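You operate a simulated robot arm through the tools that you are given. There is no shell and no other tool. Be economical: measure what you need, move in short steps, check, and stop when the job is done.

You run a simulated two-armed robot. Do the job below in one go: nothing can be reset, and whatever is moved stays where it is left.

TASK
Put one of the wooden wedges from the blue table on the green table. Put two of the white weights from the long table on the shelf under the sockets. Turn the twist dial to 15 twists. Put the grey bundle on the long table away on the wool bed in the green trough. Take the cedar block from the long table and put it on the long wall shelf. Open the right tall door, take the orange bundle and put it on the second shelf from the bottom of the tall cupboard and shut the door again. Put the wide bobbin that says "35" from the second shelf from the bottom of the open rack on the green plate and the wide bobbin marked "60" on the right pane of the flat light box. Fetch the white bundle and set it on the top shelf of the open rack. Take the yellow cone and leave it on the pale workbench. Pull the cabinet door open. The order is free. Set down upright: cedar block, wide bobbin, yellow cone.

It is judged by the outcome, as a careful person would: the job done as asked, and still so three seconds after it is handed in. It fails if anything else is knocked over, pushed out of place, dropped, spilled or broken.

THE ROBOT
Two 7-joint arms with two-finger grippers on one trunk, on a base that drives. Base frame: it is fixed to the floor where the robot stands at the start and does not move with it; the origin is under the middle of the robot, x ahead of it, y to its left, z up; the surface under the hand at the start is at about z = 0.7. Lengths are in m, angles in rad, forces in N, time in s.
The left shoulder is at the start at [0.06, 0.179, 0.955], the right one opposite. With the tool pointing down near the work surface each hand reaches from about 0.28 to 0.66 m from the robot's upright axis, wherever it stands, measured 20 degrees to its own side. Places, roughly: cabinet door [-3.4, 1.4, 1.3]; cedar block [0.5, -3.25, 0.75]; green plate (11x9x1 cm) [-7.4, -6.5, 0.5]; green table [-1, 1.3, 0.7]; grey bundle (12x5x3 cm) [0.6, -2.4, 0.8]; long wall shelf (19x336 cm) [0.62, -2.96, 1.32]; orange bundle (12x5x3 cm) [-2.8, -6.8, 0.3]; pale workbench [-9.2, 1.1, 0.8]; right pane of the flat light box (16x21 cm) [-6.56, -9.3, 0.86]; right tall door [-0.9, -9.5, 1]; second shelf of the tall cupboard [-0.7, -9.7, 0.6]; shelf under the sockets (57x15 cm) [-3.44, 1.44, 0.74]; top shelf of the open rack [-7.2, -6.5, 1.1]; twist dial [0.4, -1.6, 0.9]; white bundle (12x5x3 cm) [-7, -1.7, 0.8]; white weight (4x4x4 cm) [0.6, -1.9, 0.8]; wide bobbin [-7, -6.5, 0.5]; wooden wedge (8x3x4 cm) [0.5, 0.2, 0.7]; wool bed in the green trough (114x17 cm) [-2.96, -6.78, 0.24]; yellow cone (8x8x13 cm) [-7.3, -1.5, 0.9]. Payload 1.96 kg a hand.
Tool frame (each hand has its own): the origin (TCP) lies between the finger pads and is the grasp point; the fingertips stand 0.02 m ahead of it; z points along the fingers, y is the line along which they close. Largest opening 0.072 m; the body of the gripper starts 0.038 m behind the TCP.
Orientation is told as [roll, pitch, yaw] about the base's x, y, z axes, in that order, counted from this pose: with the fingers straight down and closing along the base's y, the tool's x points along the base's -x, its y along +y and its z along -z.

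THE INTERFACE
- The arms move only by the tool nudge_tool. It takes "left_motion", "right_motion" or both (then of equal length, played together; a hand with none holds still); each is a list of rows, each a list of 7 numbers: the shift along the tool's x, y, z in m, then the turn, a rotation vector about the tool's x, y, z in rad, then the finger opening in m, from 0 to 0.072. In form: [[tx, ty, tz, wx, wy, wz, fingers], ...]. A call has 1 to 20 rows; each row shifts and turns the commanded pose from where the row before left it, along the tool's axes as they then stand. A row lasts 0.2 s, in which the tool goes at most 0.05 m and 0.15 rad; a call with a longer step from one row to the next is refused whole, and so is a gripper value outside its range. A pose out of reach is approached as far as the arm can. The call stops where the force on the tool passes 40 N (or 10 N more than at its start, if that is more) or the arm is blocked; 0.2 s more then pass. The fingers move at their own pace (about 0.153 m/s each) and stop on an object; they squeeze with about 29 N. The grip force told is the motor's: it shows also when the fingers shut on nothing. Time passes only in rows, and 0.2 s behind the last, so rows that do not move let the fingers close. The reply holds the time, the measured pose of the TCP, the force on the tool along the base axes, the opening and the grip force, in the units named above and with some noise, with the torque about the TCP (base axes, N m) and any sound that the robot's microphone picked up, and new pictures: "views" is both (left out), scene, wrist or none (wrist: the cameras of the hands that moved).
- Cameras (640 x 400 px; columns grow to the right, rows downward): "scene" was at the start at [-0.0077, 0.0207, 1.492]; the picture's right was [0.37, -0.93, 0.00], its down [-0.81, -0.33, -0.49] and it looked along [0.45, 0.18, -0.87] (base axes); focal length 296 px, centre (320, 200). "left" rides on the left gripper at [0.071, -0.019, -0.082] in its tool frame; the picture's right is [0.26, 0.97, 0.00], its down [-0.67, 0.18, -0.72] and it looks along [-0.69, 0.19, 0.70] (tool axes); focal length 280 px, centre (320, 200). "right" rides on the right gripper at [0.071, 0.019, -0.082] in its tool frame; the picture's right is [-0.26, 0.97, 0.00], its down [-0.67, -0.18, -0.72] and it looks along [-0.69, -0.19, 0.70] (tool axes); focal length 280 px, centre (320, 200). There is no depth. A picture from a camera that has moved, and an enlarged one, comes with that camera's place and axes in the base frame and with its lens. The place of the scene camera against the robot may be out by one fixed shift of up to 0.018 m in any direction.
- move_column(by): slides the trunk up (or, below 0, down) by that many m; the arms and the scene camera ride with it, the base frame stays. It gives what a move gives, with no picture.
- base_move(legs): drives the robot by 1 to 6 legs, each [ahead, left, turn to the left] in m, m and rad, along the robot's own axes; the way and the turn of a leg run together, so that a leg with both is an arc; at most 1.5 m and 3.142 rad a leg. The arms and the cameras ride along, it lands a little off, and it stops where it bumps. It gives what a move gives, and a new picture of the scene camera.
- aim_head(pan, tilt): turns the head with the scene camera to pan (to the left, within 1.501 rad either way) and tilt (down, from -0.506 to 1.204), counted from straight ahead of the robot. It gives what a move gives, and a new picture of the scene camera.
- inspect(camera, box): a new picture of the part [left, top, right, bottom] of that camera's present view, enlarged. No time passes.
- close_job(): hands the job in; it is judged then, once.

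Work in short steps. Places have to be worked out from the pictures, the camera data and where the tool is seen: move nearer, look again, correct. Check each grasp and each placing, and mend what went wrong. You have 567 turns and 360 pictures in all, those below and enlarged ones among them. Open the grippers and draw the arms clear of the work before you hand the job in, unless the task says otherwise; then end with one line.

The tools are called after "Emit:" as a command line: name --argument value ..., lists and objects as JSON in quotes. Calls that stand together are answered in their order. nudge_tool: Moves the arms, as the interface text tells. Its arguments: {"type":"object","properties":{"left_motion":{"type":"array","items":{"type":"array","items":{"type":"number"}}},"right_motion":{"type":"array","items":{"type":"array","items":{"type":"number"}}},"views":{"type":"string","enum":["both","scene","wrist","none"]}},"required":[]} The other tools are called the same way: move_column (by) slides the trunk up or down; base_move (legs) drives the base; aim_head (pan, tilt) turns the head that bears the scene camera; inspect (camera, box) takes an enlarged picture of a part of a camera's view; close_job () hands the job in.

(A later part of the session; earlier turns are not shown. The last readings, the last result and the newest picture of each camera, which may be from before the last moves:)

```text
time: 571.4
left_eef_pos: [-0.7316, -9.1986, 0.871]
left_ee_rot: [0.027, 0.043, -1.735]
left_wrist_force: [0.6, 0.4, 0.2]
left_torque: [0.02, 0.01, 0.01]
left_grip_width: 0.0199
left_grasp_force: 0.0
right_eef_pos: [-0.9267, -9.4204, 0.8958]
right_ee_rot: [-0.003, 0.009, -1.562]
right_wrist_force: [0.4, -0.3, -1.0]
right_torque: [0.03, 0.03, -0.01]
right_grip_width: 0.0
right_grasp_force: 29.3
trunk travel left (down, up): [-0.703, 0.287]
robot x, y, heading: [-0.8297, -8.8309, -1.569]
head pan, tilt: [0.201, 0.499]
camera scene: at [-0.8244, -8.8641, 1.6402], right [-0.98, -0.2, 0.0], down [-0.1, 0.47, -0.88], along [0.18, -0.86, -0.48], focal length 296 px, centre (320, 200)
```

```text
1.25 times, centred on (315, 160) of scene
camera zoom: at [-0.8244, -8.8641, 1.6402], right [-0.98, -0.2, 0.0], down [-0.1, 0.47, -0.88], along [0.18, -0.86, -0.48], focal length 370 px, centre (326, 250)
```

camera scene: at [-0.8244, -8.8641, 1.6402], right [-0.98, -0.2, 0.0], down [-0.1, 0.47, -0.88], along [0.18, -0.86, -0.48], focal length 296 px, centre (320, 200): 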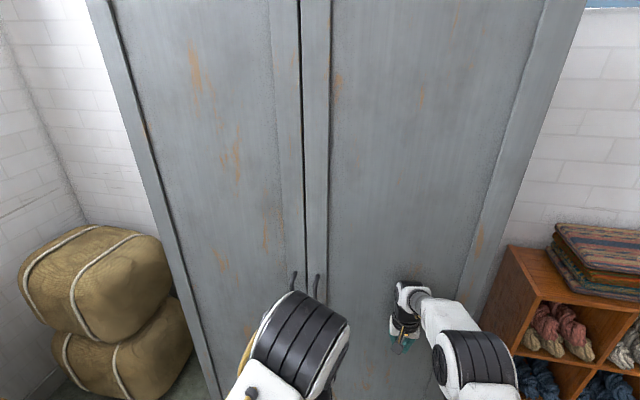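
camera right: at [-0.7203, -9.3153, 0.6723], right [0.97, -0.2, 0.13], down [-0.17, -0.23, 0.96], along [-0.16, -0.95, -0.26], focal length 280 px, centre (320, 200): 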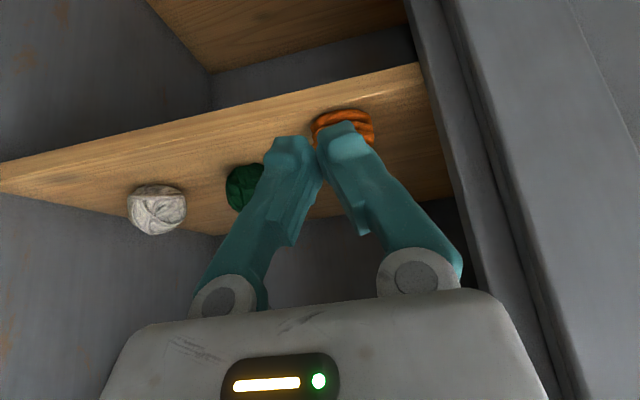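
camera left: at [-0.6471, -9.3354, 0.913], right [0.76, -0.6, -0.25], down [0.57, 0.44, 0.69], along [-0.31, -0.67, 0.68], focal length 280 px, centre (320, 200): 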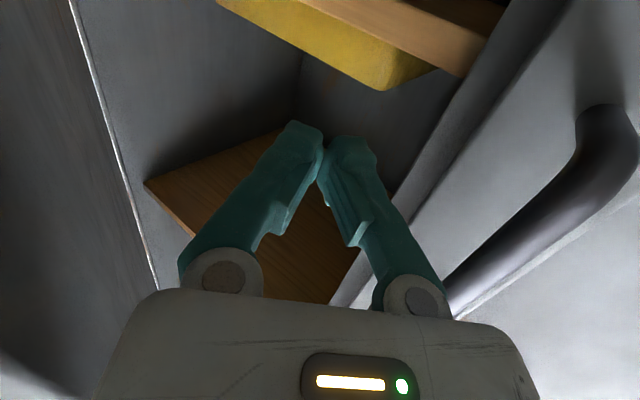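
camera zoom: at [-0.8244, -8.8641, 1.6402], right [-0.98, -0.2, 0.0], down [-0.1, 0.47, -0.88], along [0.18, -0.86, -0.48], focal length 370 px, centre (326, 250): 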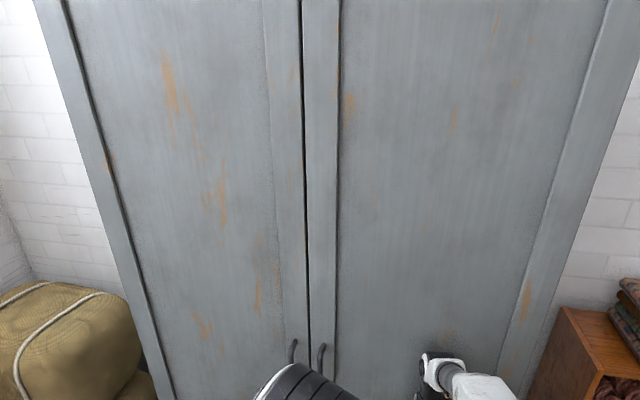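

Door is shut. Retract the right hand, back off, and head west again along the south aisle.

Emit:
nudge_tool --right_motion '[[0.045, 0, 0, 0, 0, 0, 0.03], [0.045, 0, 0, 0, 0, 0, 0.03], [0.045, 0, 0, 0, 0, 0, 0.03], [0.045, 0.0, 0, 0, 0, 0, 0.03]]' --views "none"

Emit:
base_move --legs '[[-0.12, 0, 0], [0, 0.5, 0], [0, 0, -1.571]]'

Emit:
aim_head --pan 0.0 --tilt 0.6

```text
time: 572.4
left_eef_pos: [-0.7325, -9.1981, 0.8718]
left_ee_rot: [0.028, 0.04, -1.735]
left_wrist_force: [-0.2, 0.1, -0.2]
left_torque: [0.0, -0.01, 0.0]
left_grip_width: 0.0199
left_grasp_force: 0.0
right_eef_pos: [-0.9284, -9.2379, 0.8992]
right_ee_rot: [-0.005, 0.007, -1.562]
right_wrist_force: [0.3, 0.8, -0.2]
right_torque: [-0.01, 0.01, -0.01]
right_grip_width: 0.0302
right_grasp_force: 0.0
trunk travel left (down, up): [-0.703, 0.287]
robot x, y, heading: [-0.8322, -8.835, -1.564]
head pan, tilt: [0.201, 0.499]
```

```text
time: 579.9
left_eef_pos: [-0.7019, -8.8206, 0.8713]
left_ee_rot: [0.027, 0.043, 3.008]
left_wrist_force: [0.5, -1.2, 0.0]
left_torque: [0.01, -0.02, 0.02]
left_grip_width: 0.0203
left_grasp_force: 0.1
right_eef_pos: [-0.7492, -8.6264, 0.8986]
right_ee_rot: [-0.003, 0.009, -3.102]
right_wrist_force: [-0.3, 0.9, -0.2]
right_torque: [0.01, -0.07, 0.02]
right_grip_width: 0.0301
right_grasp_force: 0.1
trunk travel left (down, up): [-0.703, 0.287]
robot x, y, heading: [-0.3347, -8.7053, -3.104]
head pan, tilt: [0.201, 0.499]
camera scene: at [-0.3751, -8.7294, 1.6402], right [-0.24, 0.97, 0.0], down [0.47, 0.11, -0.88], along [-0.85, -0.21, -0.48], focal length 296 px, centre (320, 200)
```

scene: 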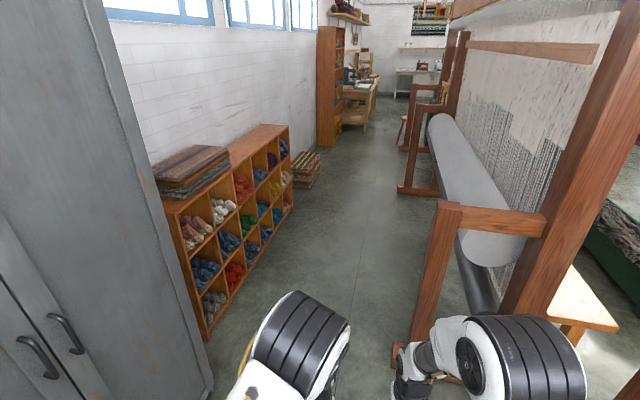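

```text
time: 580.7
left_eef_pos: [-0.7022, -8.8208, 0.8714]
left_ee_rot: [0.029, 0.042, 3.007]
left_wrist_force: [1.4, -0.4, -0.5]
left_torque: [0.0, 0.01, 0.02]
left_grip_width: 0.02
left_grasp_force: 0.0
right_eef_pos: [-0.7485, -8.6247, 0.8992]
right_ee_rot: [-0.004, 0.008, -3.101]
right_wrist_force: [0.5, 0.5, 0.6]
right_torque: [0.02, -0.01, 0.02]
right_grip_width: 0.0303
right_grasp_force: 0.0
trunk travel left (down, up): [-0.703, 0.287]
robot x, y, heading: [-0.3355, -8.708, -3.107]
head pan, tilt: [0.0, 0.6]
camera scene: at [-0.375, -8.7114, 1.6311], right [-0.04, 1.0, 0.0], down [0.56, 0.02, -0.83], along [-0.82, -0.03, -0.56], focal length 296 px, centre (320, 200)
```

scene: 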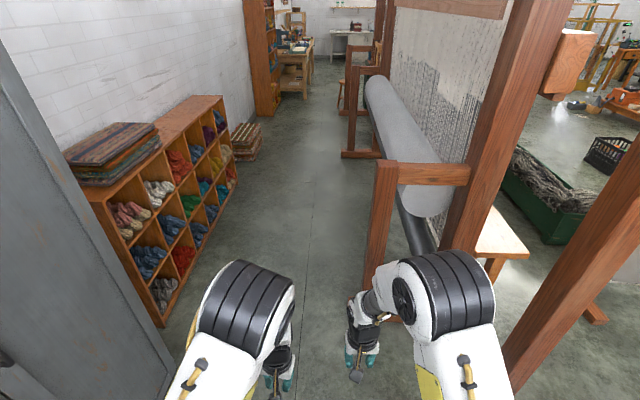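

Aisle centre is y≈-9.05. Drive west to x≈-5.2.

Emit:
base_move --legs '[[1.4, 0.27, -0.035], [1.4, 0.06, 0], [1.4, 0.03, 0], [0.7, 0.02, 0]]'

```text
time: 604.2
left_eef_pos: [-5.5602, -9.3251, 0.8723]
left_ee_rot: [0.027, 0.044, 3.038]
left_wrist_force: [0.3, 0.4, 0.5]
left_torque: [-0.02, 0.0, -0.01]
left_grip_width: 0.0198
left_grasp_force: 0.1
right_eef_pos: [-5.6109, -9.1316, 0.8981]
right_ee_rot: [-0.003, 0.008, -3.072]
right_wrist_force: [0.3, 0.3, -0.4]
right_torque: [0.0, 0.03, 0.0]
right_grip_width: 0.0302
right_grasp_force: 0.1
trunk travel left (down, up): [-0.703, 0.287]
robot x, y, heading: [-5.2008, -9.2012, -3.077]
head pan, tilt: [0.0, 0.6]
camera scene: at [-5.2357, -9.2068, 1.6311], right [-0.07, 1.0, 0.0], down [0.56, 0.04, -0.82], along [-0.82, -0.05, -0.57], focal length 296 px, centre (320, 200)
```

scene: 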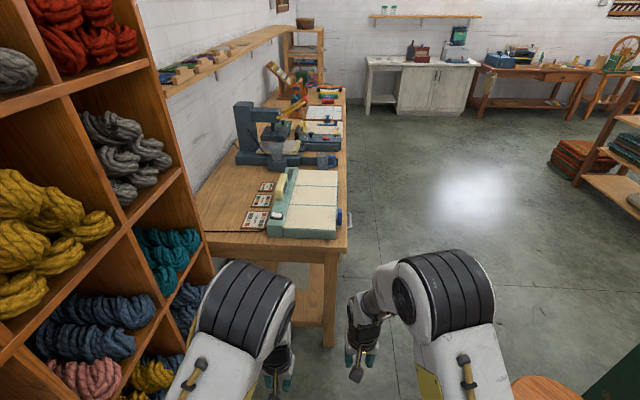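

Arc into the passage line, nudge right, and pass between stool and desk.

Emit:
base_move --legs '[[0.5, 0, -0.6], [0, -0.035, 0], [0.95, 0, 0]]'

Emit:
aim_head --pan -0.7 --tilt 0.6

```text
time: 612.2
left_eef_pos: [-6.8508, -8.4801, 0.8705]
left_ee_rot: [0.03, 0.041, 2.448]
left_wrist_force: [-0.7, 0.4, 0.2]
left_torque: [-0.01, 0.0, -0.03]
left_grip_width: 0.0203
left_grasp_force: 0.0
right_eef_pos: [-6.7857, -8.2897, 0.8988]
right_ee_rot: [-0.003, 0.007, 2.62]
right_wrist_force: [-0.4, 0.3, -1.3]
right_torque: [-0.01, 0.02, -0.03]
right_grip_width: 0.0298
right_grasp_force: 0.1
trunk travel left (down, up): [-0.703, 0.287]
robot x, y, heading: [-6.4818, -8.5812, 2.616]
head pan, tilt: [0.0, 0.6]
camera scene: at [-6.5142, -8.5671, 1.6311], right [0.5, 0.87, 0.0], down [0.49, -0.28, -0.82], along [-0.71, 0.41, -0.57], focal length 296 px, centre (320, 200)
```

scene: 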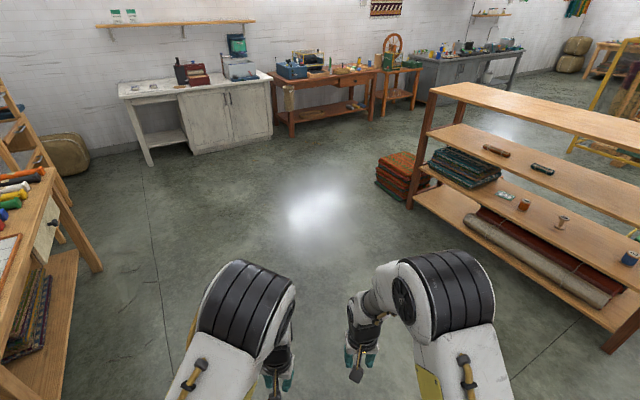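

```text
time: 613.3
left_eef_pos: [-6.8495, -8.4796, 0.8713]
left_ee_rot: [0.029, 0.042, 2.446]
left_wrist_force: [-0.4, -1.2, -0.3]
left_torque: [-0.01, -0.05, 0.0]
left_grip_width: 0.0201
left_grasp_force: 0.0
right_eef_pos: [-6.7857, -8.29, 0.8996]
right_ee_rot: [-0.005, 0.007, 2.621]
right_wrist_force: [0.1, 0.5, 0.3]
right_torque: [0.01, -0.01, -0.01]
right_grip_width: 0.0299
right_grasp_force: 0.0
trunk travel left (down, up): [-0.703, 0.287]
robot x, y, heading: [-6.4814, -8.5804, 2.618]
head pan, tilt: [-0.7, 0.6]
camera scene: at [-6.4678, -8.5283, 1.6311], right [0.94, 0.34, 0.0], down [0.19, -0.53, -0.82], along [-0.28, 0.78, -0.57], focal length 296 px, centre (320, 200)
```

scene: 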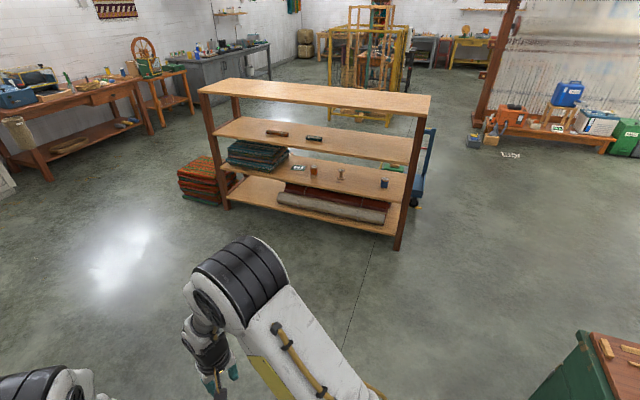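

Zoom on the rack's second shelf.

Emit:
inspect --camera "scene" --box '[260, 120, 420, 220]'

```text
4.00 times, centred on (340, 170) of scene
camera zoom: at [-6.4678, -8.5283, 1.6311], right [0.94, 0.34, 0.0], down [0.19, -0.53, -0.82], along [-0.28, 0.78, -0.57], focal length 1183 px, centre (240, 320)
```

zoom: 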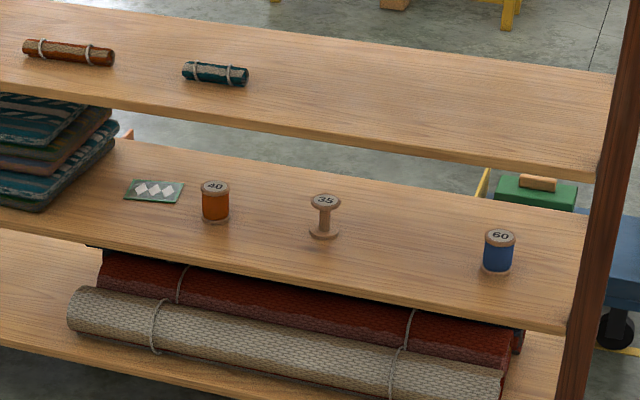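

Bobbins: "35" at ≈[-6.98,-6.62], "60" at ≈[-6.65,-6.62], plate ≈[-7.36,-6.56], shelf z≈0.47. I drive to face the rack.

Emit:
base_move --legs '[[0.45, 0, 0], [0, 0, -1.047], [1.0, -0.05, 0]]'

Emit:
move_column --by -0.15

Emit:
aim_head --pan 0.0 --tilt 0.7

```text
time: 623.4
left_eef_pos: [-6.968, -6.9854, 0.8717]
left_ee_rot: [0.027, 0.041, 1.435]
left_wrist_force: [0.4, 0.5, -0.8]
left_torque: [0.02, 0.05, 0.05]
left_grip_width: 0.0199
left_grasp_force: 0.0
right_eef_pos: [-6.7733, -6.9388, 0.8981]
right_ee_rot: [-0.003, 0.008, 1.607]
right_wrist_force: [-0.6, -1.0, -0.1]
right_torque: [0.0, 0.01, -0.01]
right_grip_width: 0.03
right_grasp_force: 0.1
trunk travel left (down, up): [-0.703, 0.287]
robot x, y, heading: [-6.8555, -7.3511, 1.601]
head pan, tilt: [-0.7, 0.6]
camera scene: at [-6.8073, -7.3444, 1.6311], right [0.79, -0.62, 0.0], down [-0.35, -0.44, -0.82], along [0.51, 0.65, -0.57], focal length 296 px, centre (320, 200)
```

scene: 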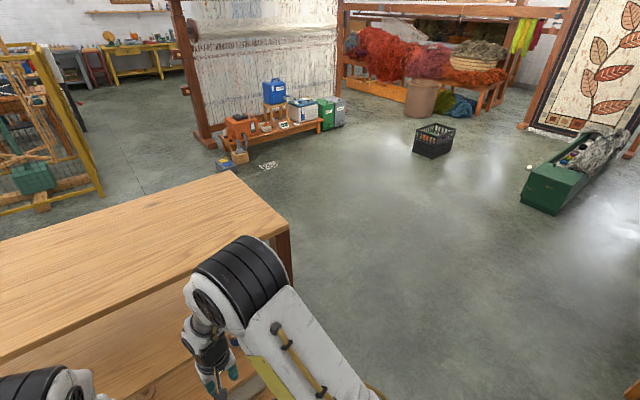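

```text
time: 625.1
left_eef_pos: [-6.9682, -6.9857, 0.7215]
left_ee_rot: [0.027, 0.043, 1.434]
left_wrist_force: [-0.7, -0.9, -0.7]
left_torque: [-0.03, -0.03, -0.02]
left_grip_width: 0.02
left_grasp_force: 0.0
right_eef_pos: [-6.7724, -6.9403, 0.7489]
right_ee_rot: [-0.002, 0.008, 1.607]
right_wrist_force: [-0.5, -0.9, 0.4]
right_torque: [0.03, -0.04, 0.03]
right_grip_width: 0.0301
right_grasp_force: 0.0
trunk travel left (down, up): [-0.553, 0.437]
robot x, y, heading: [-6.8567, -7.349, 1.609]
head pan, tilt: [-0.7, 0.6]
```

```text
time: 626.2
left_eef_pos: [-6.9673, -6.9848, 0.7212]
left_ee_rot: [0.027, 0.041, 1.435]
left_wrist_force: [0.3, 0.5, 0.1]
left_torque: [0.03, 0.01, 0.01]
left_grip_width: 0.0201
left_grasp_force: 0.1
right_eef_pos: [-6.7728, -6.9391, 0.7478]
right_ee_rot: [-0.005, 0.009, 1.608]
right_wrist_force: [0.7, 1.0, -0.3]
right_torque: [0.02, 0.0, 0.0]
right_grip_width: 0.03
right_grasp_force: 0.0
trunk travel left (down, up): [-0.553, 0.437]
robot x, y, heading: [-6.8559, -7.352, 1.603]
head pan, tilt: [0.0, 0.7]
camera scene: at [-6.8647, -7.3292, 1.4725], right [1.0, 0.03, 0.0], down [0.02, -0.64, -0.76], along [-0.03, 0.76, -0.64], focal length 296 px, centre (320, 200)
```

scene: 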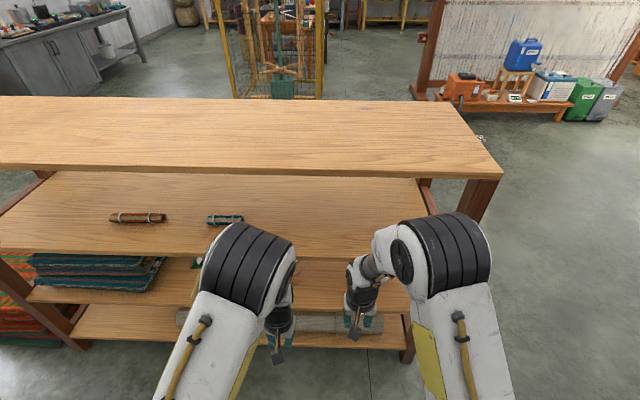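

Shelves at z≈1.07, 0.775, 0.455, 0.15. I tilt and lower the right hand, then move up.

Emit:
nudge_tool --right_motion '[[0, 0, 0.04, 0, -0.13, 0, 0.072], [0, 0, 0.04, 0, -0.13, 0, 0.072], [0.01, 0, 0.04, 0, -0.13, 0, 0.072], [0.02, 0, 0.03, 0, -0.13, 0, 0.072], [0.02, 0, 0.0, 0, -0.13, 0, 0.072], [0.02, 0, 0, 0, -0.13, 0, 0.072]]' --left_motion '[[0.02, 0, 0, -0.027, 0, 0, 0.05], [0.02, 0, 0, 0, 0, 0, 0.05], [0.02, 0, 0, 0, 0, 0, 0.05], [0, 0, 0, 0, 0, 0, 0.05], [0, 0, 0, 0, 0, 0, 0.05], [0, 0, 0, 0, 0, 0, 0.05]]' --views "none"

Emit:
base_move --legs '[[0.0, 0, -0.033], [0.12, -0.075, 0]]'

Emit:
nudge_tool --right_motion '[[0, 0, 0, 0, 0, 0, 0.072]]' --views "wrist"

```text
time: 627.6
left_eef_pos: [-6.9755, -7.0436, 0.7227]
left_ee_rot: [0.057, 0.041, 1.436]
left_wrist_force: [0.1, 0.5, -0.8]
left_torque: [-0.02, 0.02, -0.01]
left_grip_width: 0.0501
left_grasp_force: 0.1
right_eef_pos: [-6.7717, -6.9746, 0.5687]
right_ee_rot: [-0.008, -0.773, 1.613]
right_wrist_force: [-0.2, -0.7, 0.1]
right_torque: [-0.01, 0.03, 0.0]
right_grip_width: 0.0721
right_grasp_force: 0.0
trunk travel left (down, up): [-0.553, 0.437]
robot x, y, heading: [-6.858, -7.3499, 1.607]
head pan, tilt: [0.0, 0.7]
```

```text
time: 629.3
left_eef_pos: [-6.8886, -6.9191, 0.7232]
left_ee_rot: [0.054, 0.044, 1.403]
left_wrist_force: [-0.4, 0.3, -0.3]
left_torque: [-0.02, 0.02, 0.0]
left_grip_width: 0.05
left_grasp_force: 0.0
right_eef_pos: [-6.6826, -6.856, 0.5687]
right_ee_rot: [-0.006, -0.77, 1.579]
right_wrist_force: [-0.1, 0.4, 0.0]
right_torque: [-0.02, -0.01, -0.01]
right_grip_width: 0.0719
right_grasp_force: 0.1
trunk travel left (down, up): [-0.553, 0.437]
robot x, y, heading: [-6.7812, -7.2301, 1.569]
head pan, tilt: [0.0, 0.7]
camera scene: at [-6.7873, -7.206, 1.4724], right [1.0, 0.0, 0.0], down [0.0, -0.65, -0.76], along [0.0, 0.76, -0.65], focal length 296 px, centre (320, 200)
```

scene: 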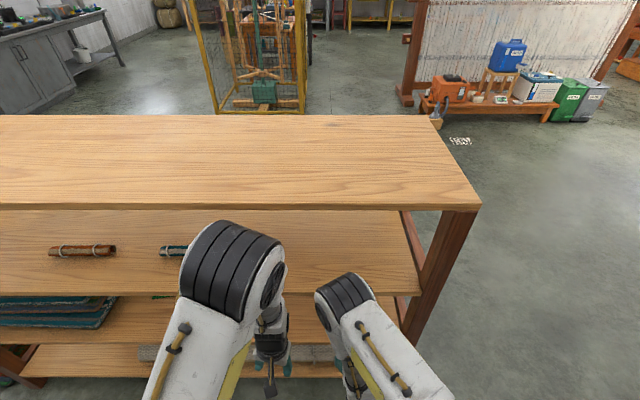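

```text
time: 629.7
left_eef_pos: [-6.89, -6.9189, 0.723]
left_ee_rot: [0.057, 0.041, 1.402]
left_wrist_force: [0.2, -0.6, 1.0]
left_torque: [-0.03, -0.01, 0.0]
left_grip_width: 0.0501
left_grasp_force: 0.0
right_eef_pos: [-6.6828, -6.8555, 0.5675]
right_ee_rot: [-0.005, -0.771, 1.578]
right_wrist_force: [0.8, -0.4, -0.3]
right_torque: [0.02, 0.01, -0.03]
right_grip_width: 0.0718
right_grasp_force: 0.0
trunk travel left (down, up): [-0.553, 0.437]
robot x, y, heading: [-6.7754, -7.2267, 1.567]
head pan, tilt: [0.0, 0.7]
camera right: at [-6.7005, -6.9648, 0.5767], right [-0.97, 0.19, 0.18], down [0.18, -0.01, 0.98], along [0.18, 0.98, -0.02], focal length 280 px, centre (320, 200)
```

right: 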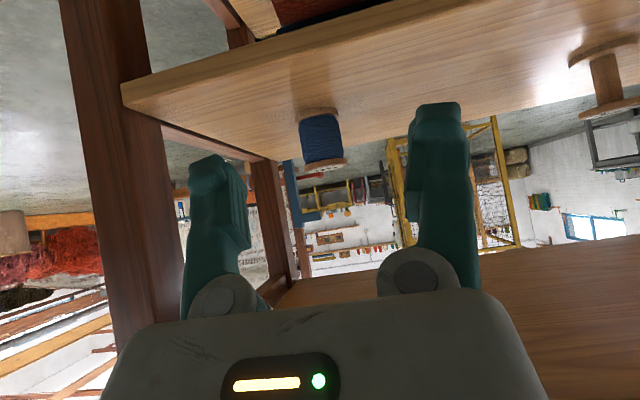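

The right hand is right in front of "60" (blue), centre ≈[-6.652,-6.605,0.49]. I'll take it with the right hand: approach to 8 cm before it.

Emit:
nudge_tool --right_motion '[[-0.0314, -0.0078, 0.0358, 0, 0, 0, 0.072], [-0.0314, -0.0078, 0.0358, 0, 0, 0, 0.072], [-0.0314, -0.0078, 0.0358, 0, 0, 0, 0.072], [-0.0314, -0.0078, 0.0358, 0, 0, 0, 0.072]]' --views "wrist"

```text
time: 630.7
left_eef_pos: [-6.888, -6.9202, 0.724]
left_ee_rot: [0.057, 0.041, 1.401]
left_wrist_force: [1.0, 0.5, 0.5]
left_torque: [0.01, 0.0, 0.0]
left_grip_width: 0.0499
left_grasp_force: 0.0
right_eef_pos: [-6.651, -6.6654, 0.5558]
right_ee_rot: [-0.006, -0.771, 1.578]
right_wrist_force: [0.6, 0.1, -0.5]
right_torque: [0.03, -0.04, 0.0]
right_grip_width: 0.072
right_grasp_force: 0.1
trunk travel left (down, up): [-0.553, 0.437]
robot x, y, heading: [-6.7761, -7.2284, 1.573]
head pan, tilt: [0.0, 0.7]
camera right: at [-6.6688, -6.7751, 0.5636], right [-0.97, 0.18, 0.18], down [0.18, -0.01, 0.98], along [0.18, 0.98, -0.02], focal length 280 px, centre (320, 200)
```

right: 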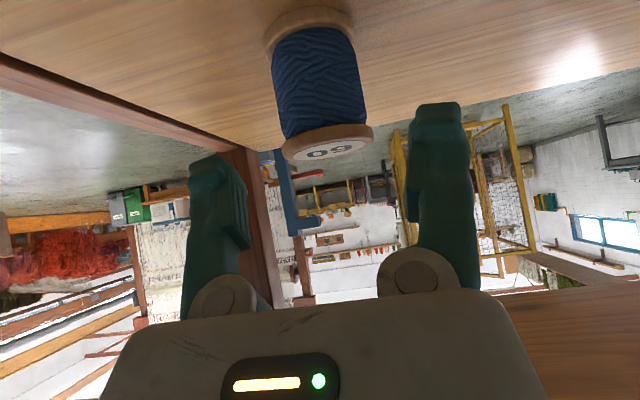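

Perfectly lined up. Advance along the fingers and grip.

Emit:
nudge_tool --right_motion '[[0, -0.001, 0.03, 0, 0, 0, 0.072], [0, 0, 0.03, 0, 0, 0, 0.072], [0, 0, 0.022, 0, 0, 0, 0.072], [0, 0, 0, 0, 0, 0, 0], [0, 0, 0, 0, 0, 0, 0], [0, 0, 0, 0, 0, 0, 0]]' --views "wrist"

```text
time: 632.1
left_eef_pos: [-6.889, -6.9204, 0.7234]
left_ee_rot: [0.055, 0.043, 1.401]
left_wrist_force: [0.0, -0.3, 0.3]
left_torque: [-0.01, 0.0, 0.02]
left_grip_width: 0.05
left_grasp_force: 0.1
right_eef_pos: [-6.6501, -6.6112, 0.4951]
right_ee_rot: [-0.004, -0.771, 1.577]
right_wrist_force: [-0.9, 0.2, 0.7]
right_torque: [-0.03, 0.0, 0.01]
right_grip_width: 0.0523
right_grasp_force: 28.5
trunk travel left (down, up): [-0.553, 0.437]
robot x, y, heading: [-6.7802, -7.2305, 1.57]
head pan, tilt: [0.0, 0.7]
camera right: at [-6.6685, -6.7195, 0.503], right [-0.97, 0.18, 0.18], down [0.18, -0.01, 0.98], along [0.18, 0.98, -0.02], focal length 280 px, centre (320, 200)
```

right: 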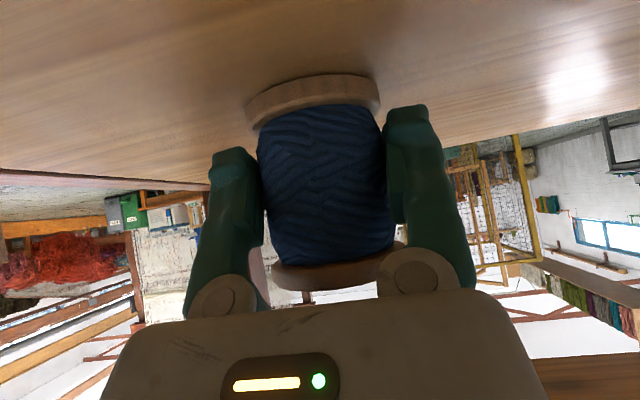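

Gripped. Lift slightly, withdraw, and hold it aside.

Emit:
nudge_tool --right_motion '[[-0.0279, 0, -0.0287, 0, 0, 0, 0], [0.032, 0, -0.031, 0, 0, 0, 0], [0.032, 0, -0.031, 0, 0, 0, 0], [0.032, 0, -0.031, 0, 0, 0, 0], [0.032, 0, -0.031, 0, 0, 0, 0], [0.032, 0, -0.031, 0, 0, 0, 0], [-0.02, -0.04, -0.02, 0, 0, 0, 0], [-0.02, -0.04, -0.02, 0, 0, 0, 0], [-0.02, -0.04, -0.02, 0, 0, 0, 0]]' --left_motion '[[0, 0, 0, 0, 0, 0, 0.072], [0, 0, 0.03, 0.06, -0.12, 0.05, 0.072], [0, 0, 0.03, 0, -0.13, 0.05, 0.072], [0.01, 0, 0.03, 0, -0.13, 0.05, 0.072], [0.01, 0, 0.03, 0, -0.13, 0, 0.072], [0.01, 0, 0.02, 0, -0.13, 0, 0.072], [0.02, 0, 0, 0, -0.13, 0, 0.072], [0, 0, 0, 0, 0, 0, 0.072], [0, 0, 0, 0, 0, 0, 0.072]]' --views "none"

Emit:
base_move --legs '[[0, 0.3, 0]]'

Emit:
nudge_tool --left_motion '[[0, 0, 0, 0, 0, 0, 0.072]]' --views "both"

```text
time: 634.1
left_eef_pos: [-6.8957, -6.938, 0.5661]
left_ee_rot: [0.022, -0.727, 1.235]
left_wrist_force: [-0.3, -0.3, 0.0]
left_torque: [0.02, 0.02, 0.04]
left_grip_width: 0.0718
left_grasp_force: 0.1
right_eef_pos: [-6.5303, -6.8313, 0.619]
right_ee_rot: [-0.005, -0.772, 1.578]
right_wrist_force: [-0.3, 0.1, -0.8]
right_torque: [-0.03, -0.02, -0.02]
right_grip_width: 0.0524
right_grasp_force: 28.7
trunk travel left (down, up): [-0.553, 0.437]
robot x, y, heading: [-6.7807, -7.2275, 1.573]
head pan, tilt: [0.0, 0.7]
```

```text
time: 636.2
left_eef_pos: [-7.2003, -6.9359, 0.5664]
left_ee_rot: [0.02, -0.725, 1.227]
left_wrist_force: [-0.1, -0.4, 0.4]
left_torque: [-0.02, -0.01, 0.0]
left_grip_width: 0.0719
left_grasp_force: 0.0
right_eef_pos: [-6.8317, -6.8322, 0.6195]
right_ee_rot: [-0.008, -0.772, 1.571]
right_wrist_force: [0.4, -1.1, -0.7]
right_torque: [-0.03, 0.01, -0.01]
right_grip_width: 0.0524
right_grasp_force: 28.8
trunk travel left (down, up): [-0.553, 0.437]
robot x, y, heading: [-7.0838, -7.2243, 1.565]
head pan, tilt: [0.0, 0.7]
camera scene: at [-7.0934, -7.2064, 1.4725], right [1.0, -0.01, 0.0], down [0.0, -0.64, -0.76], along [0.01, 0.76, -0.64], focal length 296 px, centre (320, 200)
```

scene: 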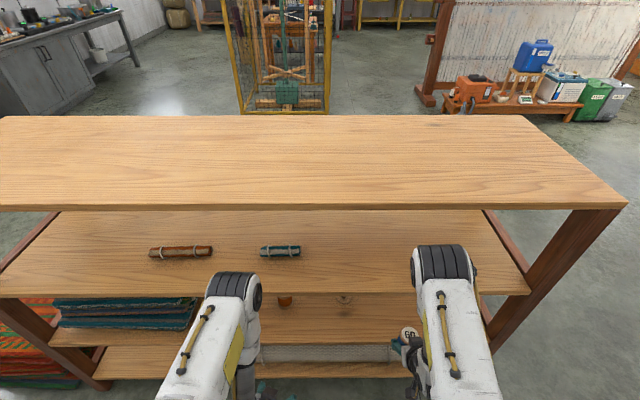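

```text
time: 636.6
left_eef_pos: [-7.1981, -6.9364, 0.5661]
left_ee_rot: [0.023, -0.726, 1.228]
left_wrist_force: [0.0, -0.3, 0.5]
left_torque: [0.0, -0.01, 0.01]
left_grip_width: 0.072
left_grasp_force: 0.1
right_eef_pos: [-6.8311, -6.8308, 0.6179]
right_ee_rot: [-0.008, -0.772, 1.568]
right_wrist_force: [-0.8, 0.0, -0.2]
right_torque: [0.02, 0.0, -0.02]
right_grip_width: 0.052
right_grasp_force: 29.5
trunk travel left (down, up): [-0.553, 0.437]
robot x, y, heading: [-7.0875, -7.2313, 1.563]
head pan, tilt: [0.0, 0.7]
camera scene: at [-7.0926, -7.2064, 1.4725], right [1.0, -0.01, 0.0], down [-0.01, -0.64, -0.76], along [0.01, 0.76, -0.64], focal length 296 px, centre (320, 200)
camera left: at [-7.2147, -7.0437, 0.5792], right [-0.98, 0.13, -0.16], down [-0.15, 0.08, 0.99], along [0.14, 0.99, -0.06], focal length 280 px, centre (320, 200)
```

scene: 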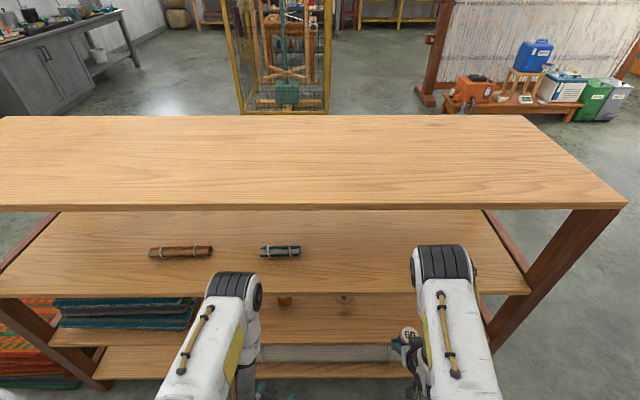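
left: 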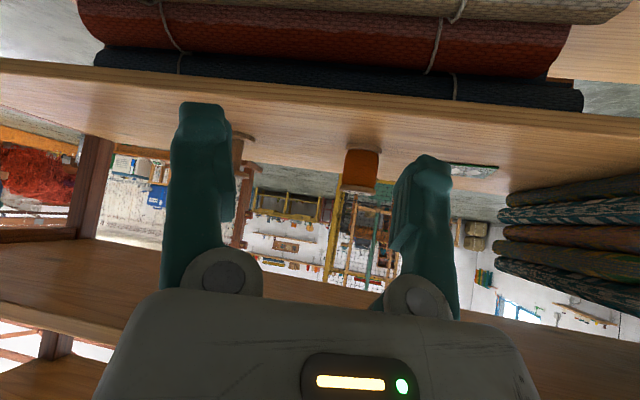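

Fix the left hand's yaw, and shift the base right 0.2 so the left hand faces "35".

Emit:
nudge_tool --left_motion '[[0, 0, 0, -0.074, 0, -0.083, 0.072], [0, 0, 0, -0.074, 0, -0.083, 0.072], [0, 0, 0, -0.074, 0, -0.083, 0.072]]' --views "none"

Emit:
base_move --legs '[[0, -0.2, 0]]'

Emit:
nudge_tool --left_motion '[[-0.03, 0, 0.03, 0, 0, 0, 0.072], [-0.03, 0, 0.03, 0, 0, 0, 0.072], [-0.03, 0, 0.03, 0, 0, 0, 0.072]]' --views "wrist"

```text
time: 637.4
left_eef_pos: [-7.1986, -6.9353, 0.5654]
left_ee_rot: [0.024, -0.732, 1.56]
left_wrist_force: [0.6, 0.6, 0.0]
left_torque: [0.0, 0.01, -0.02]
left_grip_width: 0.0722
left_grasp_force: 0.0
right_eef_pos: [-6.8309, -6.8315, 0.6196]
right_ee_rot: [-0.005, -0.771, 1.568]
right_wrist_force: [-0.2, -0.1, -0.3]
right_torque: [-0.05, 0.06, -0.01]
right_grip_width: 0.0524
right_grasp_force: 29.3
trunk travel left (down, up): [-0.553, 0.437]
robot x, y, heading: [-7.0813, -7.2292, 1.564]
head pan, tilt: [0.0, 0.7]
```

```text
time: 639.0
left_eef_pos: [-6.9975, -6.9377, 0.5655]
left_ee_rot: [0.022, -0.731, 1.563]
left_wrist_force: [1.4, 0.1, -0.7]
left_torque: [0.02, 0.0, 0.02]
left_grip_width: 0.072
left_grasp_force: 0.0
right_eef_pos: [-6.628, -6.8325, 0.6189]
right_ee_rot: [-0.005, -0.772, 1.571]
right_wrist_force: [0.3, 0.3, -0.8]
right_torque: [0.01, 0.01, -0.01]
right_grip_width: 0.0523
right_grasp_force: 29.3
trunk travel left (down, up): [-0.553, 0.437]
robot x, y, heading: [-6.8799, -7.2293, 1.565]
head pan, tilt: [0.0, 0.7]
camera scene: at [-6.8887, -7.2078, 1.4725], right [1.0, -0.01, 0.0], down [0.0, -0.64, -0.76], along [0.0, 0.76, -0.64], focal length 296 px, centre (320, 200)
```

scene: 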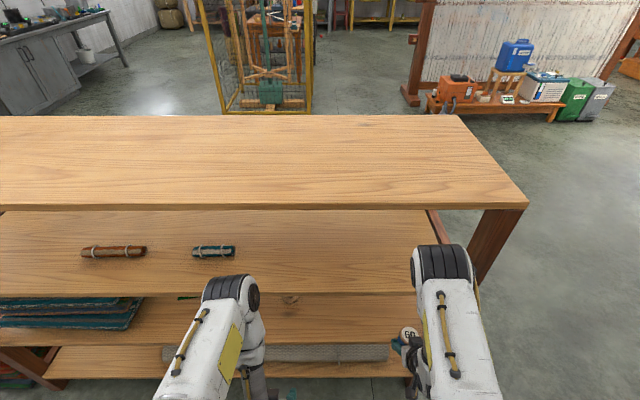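

```text
time: 639.8
left_eef_pos: [-6.9979, -6.8093, 0.5594]
left_ee_rot: [0.022, -0.731, 1.563]
left_wrist_force: [-0.3, 0.4, 0.1]
left_torque: [0.01, 0.02, 0.01]
left_grip_width: 0.0719
left_grasp_force: 0.1
right_eef_pos: [-6.629, -6.8326, 0.6178]
right_ee_rot: [-0.005, -0.771, 1.569]
right_wrist_force: [-0.9, 0.1, -1.0]
right_torque: [0.04, -0.02, 0.01]
right_grip_width: 0.052
right_grasp_force: 29.0
trunk travel left (down, up): [-0.553, 0.437]
robot x, y, heading: [-6.8829, -7.231, 1.562]
head pan, tilt: [0.0, 0.7]
camera left: at [-6.9771, -6.9166, 0.5717], right [-0.97, -0.2, -0.16], down [-0.17, 0.02, 0.99], along [-0.19, 0.98, -0.06], focal length 280 px, centre (320, 200)
```

left: 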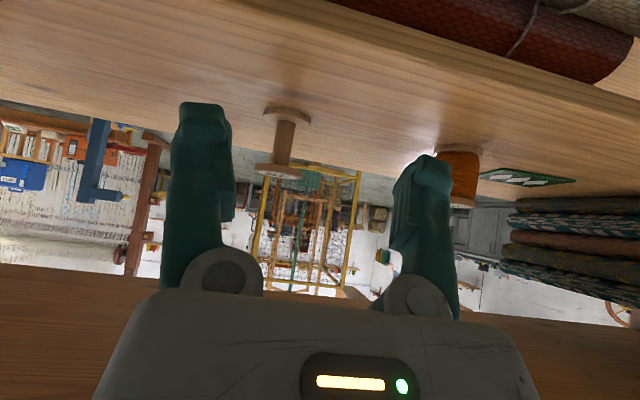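

"35" stands at [-6.986,-6.583]. Approach.

Emit:
nudge_tool --left_motion '[[-0.0299, -0.003, 0.0319, 0, 0, 0, 0.072], [-0.0299, -0.003, 0.0319, 0, 0, 0, 0.072], [-0.0299, -0.003, 0.0319, 0, 0, 0, 0.072], [-0.0299, -0.003, 0.0319, 0, 0, 0, 0.072]]' --views "wrist"

```text
time: 640.8
left_eef_pos: [-6.9845, -6.6393, 0.5418]
left_ee_rot: [0.022, -0.725, 1.562]
left_wrist_force: [0.6, -1.0, 0.1]
left_torque: [-0.03, 0.03, 0.01]
left_grip_width: 0.072
left_grasp_force: 0.0
right_eef_pos: [-6.63, -6.8345, 0.6192]
right_ee_rot: [-0.006, -0.777, 1.572]
right_wrist_force: [-0.5, 0.3, -0.8]
right_torque: [0.02, -0.03, 0.02]
right_grip_width: 0.0522
right_grasp_force: 29.1
trunk travel left (down, up): [-0.553, 0.437]
robot x, y, heading: [-6.8819, -7.2326, 1.567]
head pan, tilt: [0.0, 0.7]
camera left: at [-6.964, -6.7478, 0.5556], right [-0.97, -0.2, -0.16], down [-0.17, 0.03, 0.99], along [-0.19, 0.98, -0.06], focal length 280 px, centre (320, 200)
```

left: 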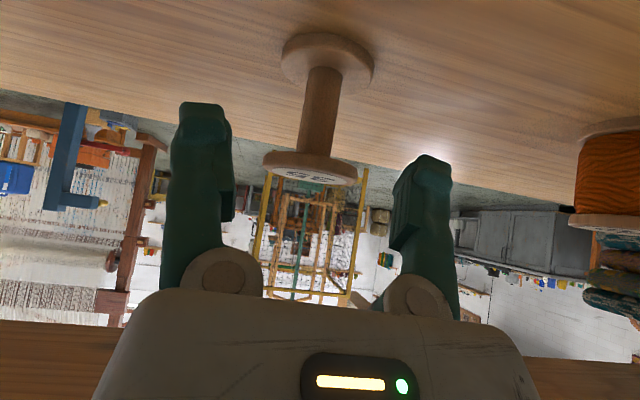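

Advance and grip the stem.

Emit:
nudge_tool --left_motion '[[0, 0.002, 0.03, 0, 0, 0, 0.072], [0, 0, 0.03, 0, 0, 0, 0.072], [-0.003, 0, 0.019, 0, 0, 0, 0.072], [0, 0, 0, 0, 0, 0, 0], [0, 0, 0, 0, 0, 0, 0], [0, 0, 0, 0, 0, 0, 0]]' --views "wrist"

```text
time: 642.2
left_eef_pos: [-6.9837, -6.5836, 0.51]
left_ee_rot: [0.006, -0.745, 1.582]
left_wrist_force: [0.1, 0.9, 0.7]
left_torque: [0.01, -0.03, -0.01]
left_grip_width: 0.0001
left_grasp_force: 29.4
left hand out of reach, approached as far as the arm can: row 3
right_eef_pos: [-6.6286, -6.8325, 0.6167]
right_ee_rot: [-0.009, -0.769, 1.572]
right_wrist_force: [-0.1, 0.1, -0.2]
right_torque: [0.01, 0.01, 0.01]
right_grip_width: 0.0523
right_grasp_force: 29.5
trunk travel left (down, up): [-0.553, 0.437]
robot x, y, heading: [-6.8813, -7.2309, 1.565]
head pan, tilt: [0.0, 0.7]
camera left: at [-6.9622, -6.6916, 0.5209], right [-0.96, -0.2, -0.17], down [-0.18, 0.01, 0.98], along [-0.2, 0.98, -0.04], focal length 280 px, centre (320, 200)
```

left: 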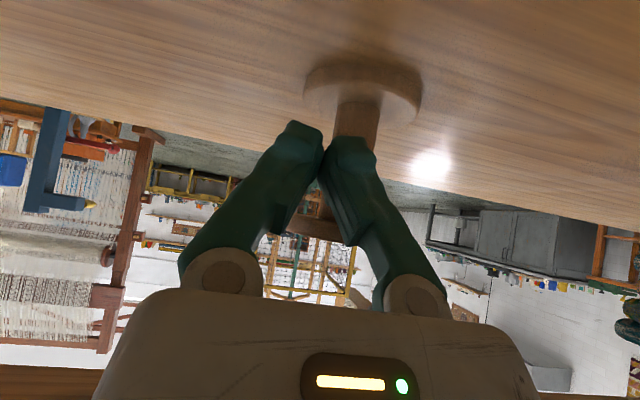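

The fingers closed short of the stem (arm at its reach). Open, back off, bring the base 6 cm closer and retry.

Emit:
nudge_tool --left_motion '[[0, 0, 0, 0, 0, 0, 0.072], [0, 0, 0, 0, 0, 0, 0.072], [0, 0, -0.04, 0, 0, 0, 0.072], [0, 0, -0.04, 0, 0, 0, 0.072]]' --views "none"

Emit:
base_move --legs '[[0.06, 0, 0]]'

Emit:
nudge_tool --left_motion '[[0, 0, 0, 0, 0, 0, 0.072]]' --views "wrist"

```text
time: 643.2
left_eef_pos: [-6.9895, -6.6484, 0.5638]
left_ee_rot: [0.023, -0.737, 1.564]
left_wrist_force: [0.4, -0.2, -0.4]
left_torque: [0.0, -0.01, 0.0]
left_grip_width: 0.072
left_grasp_force: 0.0
right_eef_pos: [-6.6293, -6.8323, 0.6239]
right_ee_rot: [-0.007, -0.772, 1.573]
right_wrist_force: [0.8, -0.1, -1.2]
right_torque: [-0.02, 0.02, 0.04]
right_grip_width: 0.0522
right_grasp_force: 28.9
trunk travel left (down, up): [-0.553, 0.437]
robot x, y, heading: [-6.8801, -7.2259, 1.568]
head pan, tilt: [0.0, 0.7]
```

```text
time: 644.0
left_eef_pos: [-6.9888, -6.6495, 0.5545]
left_ee_rot: [0.026, -0.714, 1.563]
left_wrist_force: [-0.3, 0.8, 0.6]
left_torque: [0.03, 0.02, 0.03]
left_grip_width: 0.072
left_grasp_force: 0.2
right_eef_pos: [-6.6298, -6.8233, 0.6197]
right_ee_rot: [-0.006, -0.773, 1.573]
right_wrist_force: [-0.1, 0.2, -0.1]
right_torque: [0.01, 0.01, -0.02]
right_grip_width: 0.0522
right_grasp_force: 28.9
trunk travel left (down, up): [-0.553, 0.437]
robot x, y, heading: [-6.8841, -7.2185, 1.567]
head pan, tilt: [0.0, 0.7]
stopped in leg 1: the robot was blocked; the commanded pose is now the measured one
camera scene: at [-6.8904, -7.2006, 1.4727], right [1.0, 0.0, 0.0], down [0.0, -0.64, -0.77], along [0.0, 0.77, -0.64], focal length 296 px, centre (320, 200)
```

scene: 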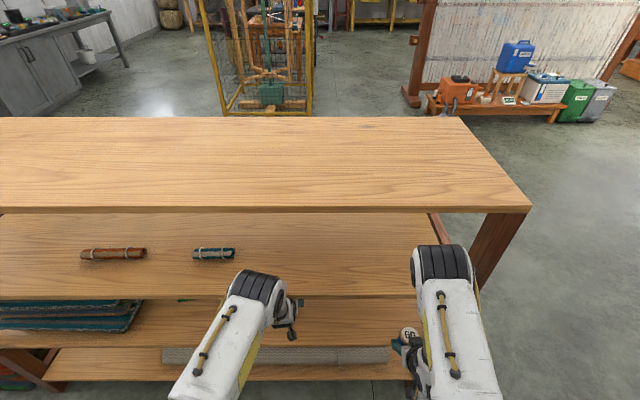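

```text
time: 644.4
left_eef_pos: [-6.989, -6.6483, 0.5536]
left_ee_rot: [0.025, -0.715, 1.561]
left_wrist_force: [-0.8, -0.4, 0.3]
left_torque: [0.01, 0.03, 0.0]
left_grip_width: 0.0719
left_grasp_force: 0.1
right_eef_pos: [-6.6311, -6.8245, 0.6192]
right_ee_rot: [-0.008, -0.772, 1.573]
right_wrist_force: [-0.7, -0.8, 0.1]
right_torque: [0.05, 0.0, 0.02]
right_grip_width: 0.0522
right_grasp_force: 28.5
trunk travel left (down, up): [-0.553, 0.437]
robot x, y, heading: [-6.882, -7.2175, 1.567]
head pan, tilt: [0.0, 0.7]
camera left: at [-6.9685, -6.7563, 0.5686], right [-0.97, -0.2, -0.15], down [-0.17, 0.04, 0.99], along [-0.2, 0.98, -0.07], focal length 280 px, centre (320, 200)
```

left: 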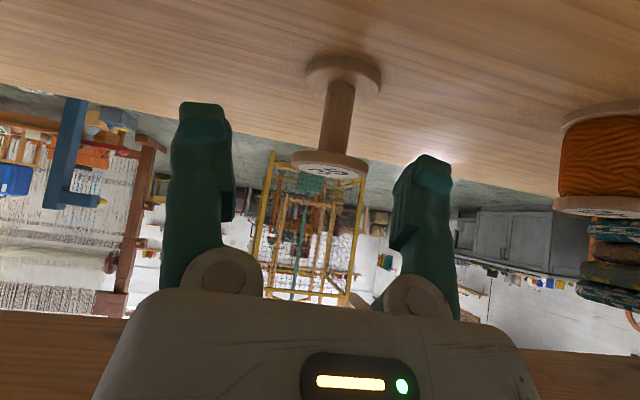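

The left forearm touches the third shelf's edge. Withdraw, lower the trunk, and approach flatter.

Emit:
nudge_tool --left_motion '[[0.02, 0, -0.04, 0, 0, 0, 0.072], [0.02, 0, -0.04, 0, 0, 0, 0.072], [0.03, 0, -0.03, 0, 0, 0, 0.072], [0.03, 0, -0.03, 0, 0, 0, 0.072], [-0.03, 0, -0.03, 0, 0, 0, 0.072], [-0.03, 0, -0.03, 0, 0, 0, 0.072]]' --right_motion '[[0.03, 0, -0.03, 0, 0, 0, 0], [0.02, 0, -0.03, 0, 0, 0, 0], [-0.03, 0, -0.03, 0, 0, 0, 0], [-0.03, 0, -0.03, 0, 0, 0, 0], [-0.03, 0, -0.03, 0, 0, 0, 0], [-0.0, 0, 0, 0, 0, 0, 0]]' --views "none"

Emit:
move_column --by -0.18

Emit:
nudge_tool --left_motion '[[0, 0, 0, 0, -0.13, 0, 0.072], [0, 0, 0, 0, -0.1, 0, 0.072]]' --views "both"

```text
time: 645.8
left_eef_pos: [-6.9844, -6.8069, 0.679]
left_ee_rot: [0.025, -0.715, 1.563]
left_wrist_force: [1.1, 1.0, 0.6]
left_torque: [-0.01, 0.01, 0.0]
left_grip_width: 0.072
left_grasp_force: 0.1
right_eef_pos: [-6.612, -6.8667, 0.7239]
right_ee_rot: [-0.004, -0.772, 1.573]
right_wrist_force: [-0.2, -0.5, -0.8]
right_torque: [0.01, 0.0, -0.02]
right_grip_width: 0.052
right_grasp_force: 28.7
right hand out of reach, approached as far as the arm can: row 4, 5
trunk travel left (down, up): [-0.553, 0.437]
robot x, y, heading: [-6.8823, -7.2174, 1.568]
head pan, tilt: [0.0, 0.7]
```

```text
time: 647.8
left_eef_pos: [-6.985, -6.8074, 0.4988]
left_ee_rot: [0.025, -0.716, 1.561]
left_wrist_force: [0.9, -0.4, -0.4]
left_torque: [-0.01, -0.03, -0.02]
left_grip_width: 0.0722
left_grasp_force: 0.1
right_eef_pos: [-6.6132, -6.8662, 0.5437]
right_ee_rot: [-0.005, -0.775, 1.573]
right_wrist_force: [-0.4, 0.5, -0.6]
right_torque: [0.0, -0.03, 0.02]
right_grip_width: 0.0521
right_grasp_force: 29.5
trunk travel left (down, up): [-0.373, 0.617]
robot x, y, heading: [-6.8822, -7.2178, 1.57]
head pan, tilt: [0.0, 0.7]
```

```text
time: 648.4
left_eef_pos: [-6.9846, -6.807, 0.4974]
left_ee_rot: [0.033, -0.948, 1.554]
left_wrist_force: [-0.2, -0.1, 0.3]
left_torque: [0.04, -0.03, 0.02]
left_grip_width: 0.0719
left_grasp_force: 0.1
right_eef_pos: [-6.6117, -6.8666, 0.5446]
right_ee_rot: [-0.005, -0.77, 1.572]
right_wrist_force: [0.1, -0.3, -0.2]
right_torque: [-0.02, -0.01, 0.01]
right_grip_width: 0.0522
right_grasp_force: 29.1
trunk travel left (down, up): [-0.373, 0.617]
robot x, y, heading: [-6.8805, -7.2194, 1.57]
head pan, tilt: [0.0, 0.7]
camera scene: at [-6.8906, -7.1979, 1.2925], right [1.0, 0.0, 0.0], down [0.0, -0.64, -0.76], along [0.0, 0.76, -0.64], focal length 296 px, centre (320, 200)
camera left: at [-6.9651, -6.9148, 0.4868], right [-0.97, -0.16, -0.2], down [-0.16, -0.19, 0.97], along [-0.19, 0.97, 0.16], focal length 280 px, centre (320, 200)
```

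scene: 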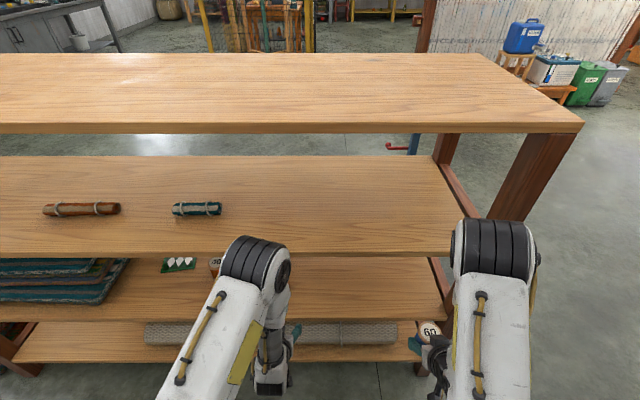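
left: 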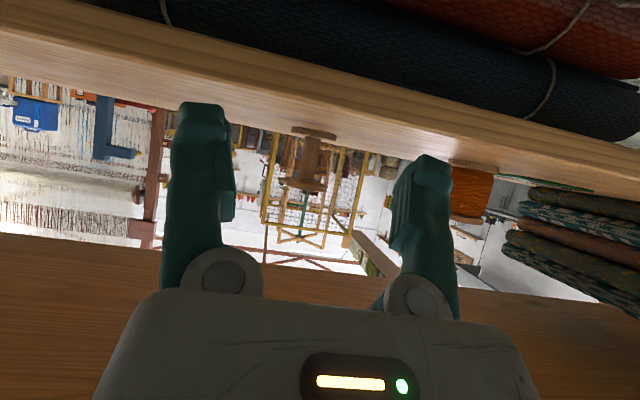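

Approach again with the flatter hand.

Emit:
nudge_tool --left_motion '[[-0.0296, 0.0035, 0.027, 0, 0, 0, 0.072], [-0.0296, 0.0035, 0.027, 0, 0, 0, 0.072], [-0.0296, 0.0035, 0.027, 0, 0, 0, 0.072], [-0.0296, 0.0035, 0.027, 0, 0, 0, 0.072]]' --views "wrist"

```text
time: 649.4
left_eef_pos: [-6.9998, -6.65, 0.5293]
left_ee_rot: [0.03, -0.944, 1.554]
left_wrist_force: [0.2, -0.1, -0.2]
left_torque: [-0.04, 0.03, 0.0]
left_grip_width: 0.072
left_grasp_force: 0.2
right_eef_pos: [-6.6132, -6.8672, 0.5445]
right_ee_rot: [-0.004, -0.774, 1.57]
right_wrist_force: [-0.2, 0.0, -1.3]
right_torque: [-0.04, 0.02, -0.03]
right_grip_width: 0.0523
right_grasp_force: 29.2
trunk travel left (down, up): [-0.373, 0.617]
robot x, y, heading: [-6.882, -7.2158, 1.567]
head pan, tilt: [0.0, 0.7]
camera left: at [-6.9803, -6.7582, 0.5188], right [-0.97, -0.16, -0.19], down [-0.16, -0.19, 0.97], along [-0.19, 0.97, 0.15], focal length 280 px, centre (320, 200)
```

left: 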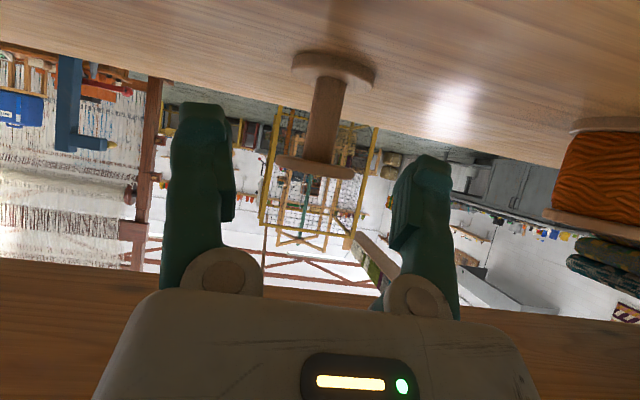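

Stem at [-7.011,-6.56]; advance and grip.

Emit:
nudge_tool --left_motion '[[-0.0057, 0.004, 0.032, 0, 0, 0, 0.072], [-0.0057, 0.003, 0.032, 0, 0, 0, 0.072], [-0.0057, 0.002, 0.032, 0, 0, 0, 0.072]]' --views "wrist"

```text
time: 650.2
left_eef_pos: [-7.0106, -6.5629, 0.4911]
left_ee_rot: [0.03, -0.949, 1.554]
left_wrist_force: [-0.4, -8.3, 13.4]
left_torque: [-2.1, -0.29, -0.11]
left_grip_width: 0.0719
left_grasp_force: 0.1
right_eef_pos: [-6.6138, -6.8672, 0.5443]
right_ee_rot: [-0.005, -0.776, 1.573]
right_wrist_force: [0.0, 0.2, 0.0]
right_torque: [-0.01, -0.01, 0.04]
right_grip_width: 0.0522
right_grasp_force: 28.7
trunk travel left (down, up): [-0.373, 0.617]
robot x, y, heading: [-6.8778, -7.2207, 1.572]
head pan, tilt: [0.0, 0.7]
camera left: at [-6.9903, -6.6709, 0.4795], right [-0.97, -0.16, -0.2], down [-0.16, -0.19, 0.97], along [-0.19, 0.97, 0.16], focal length 280 px, centre (320, 200)
```

left: 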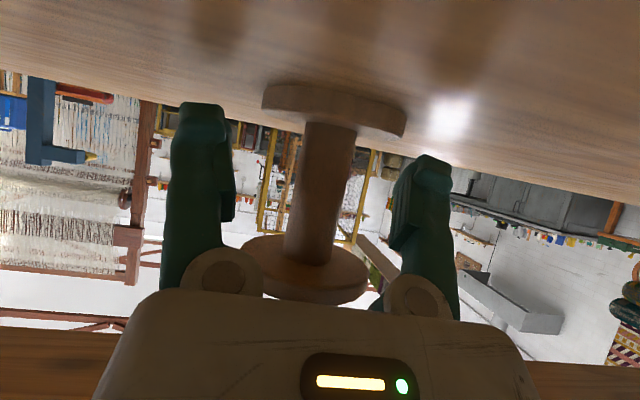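

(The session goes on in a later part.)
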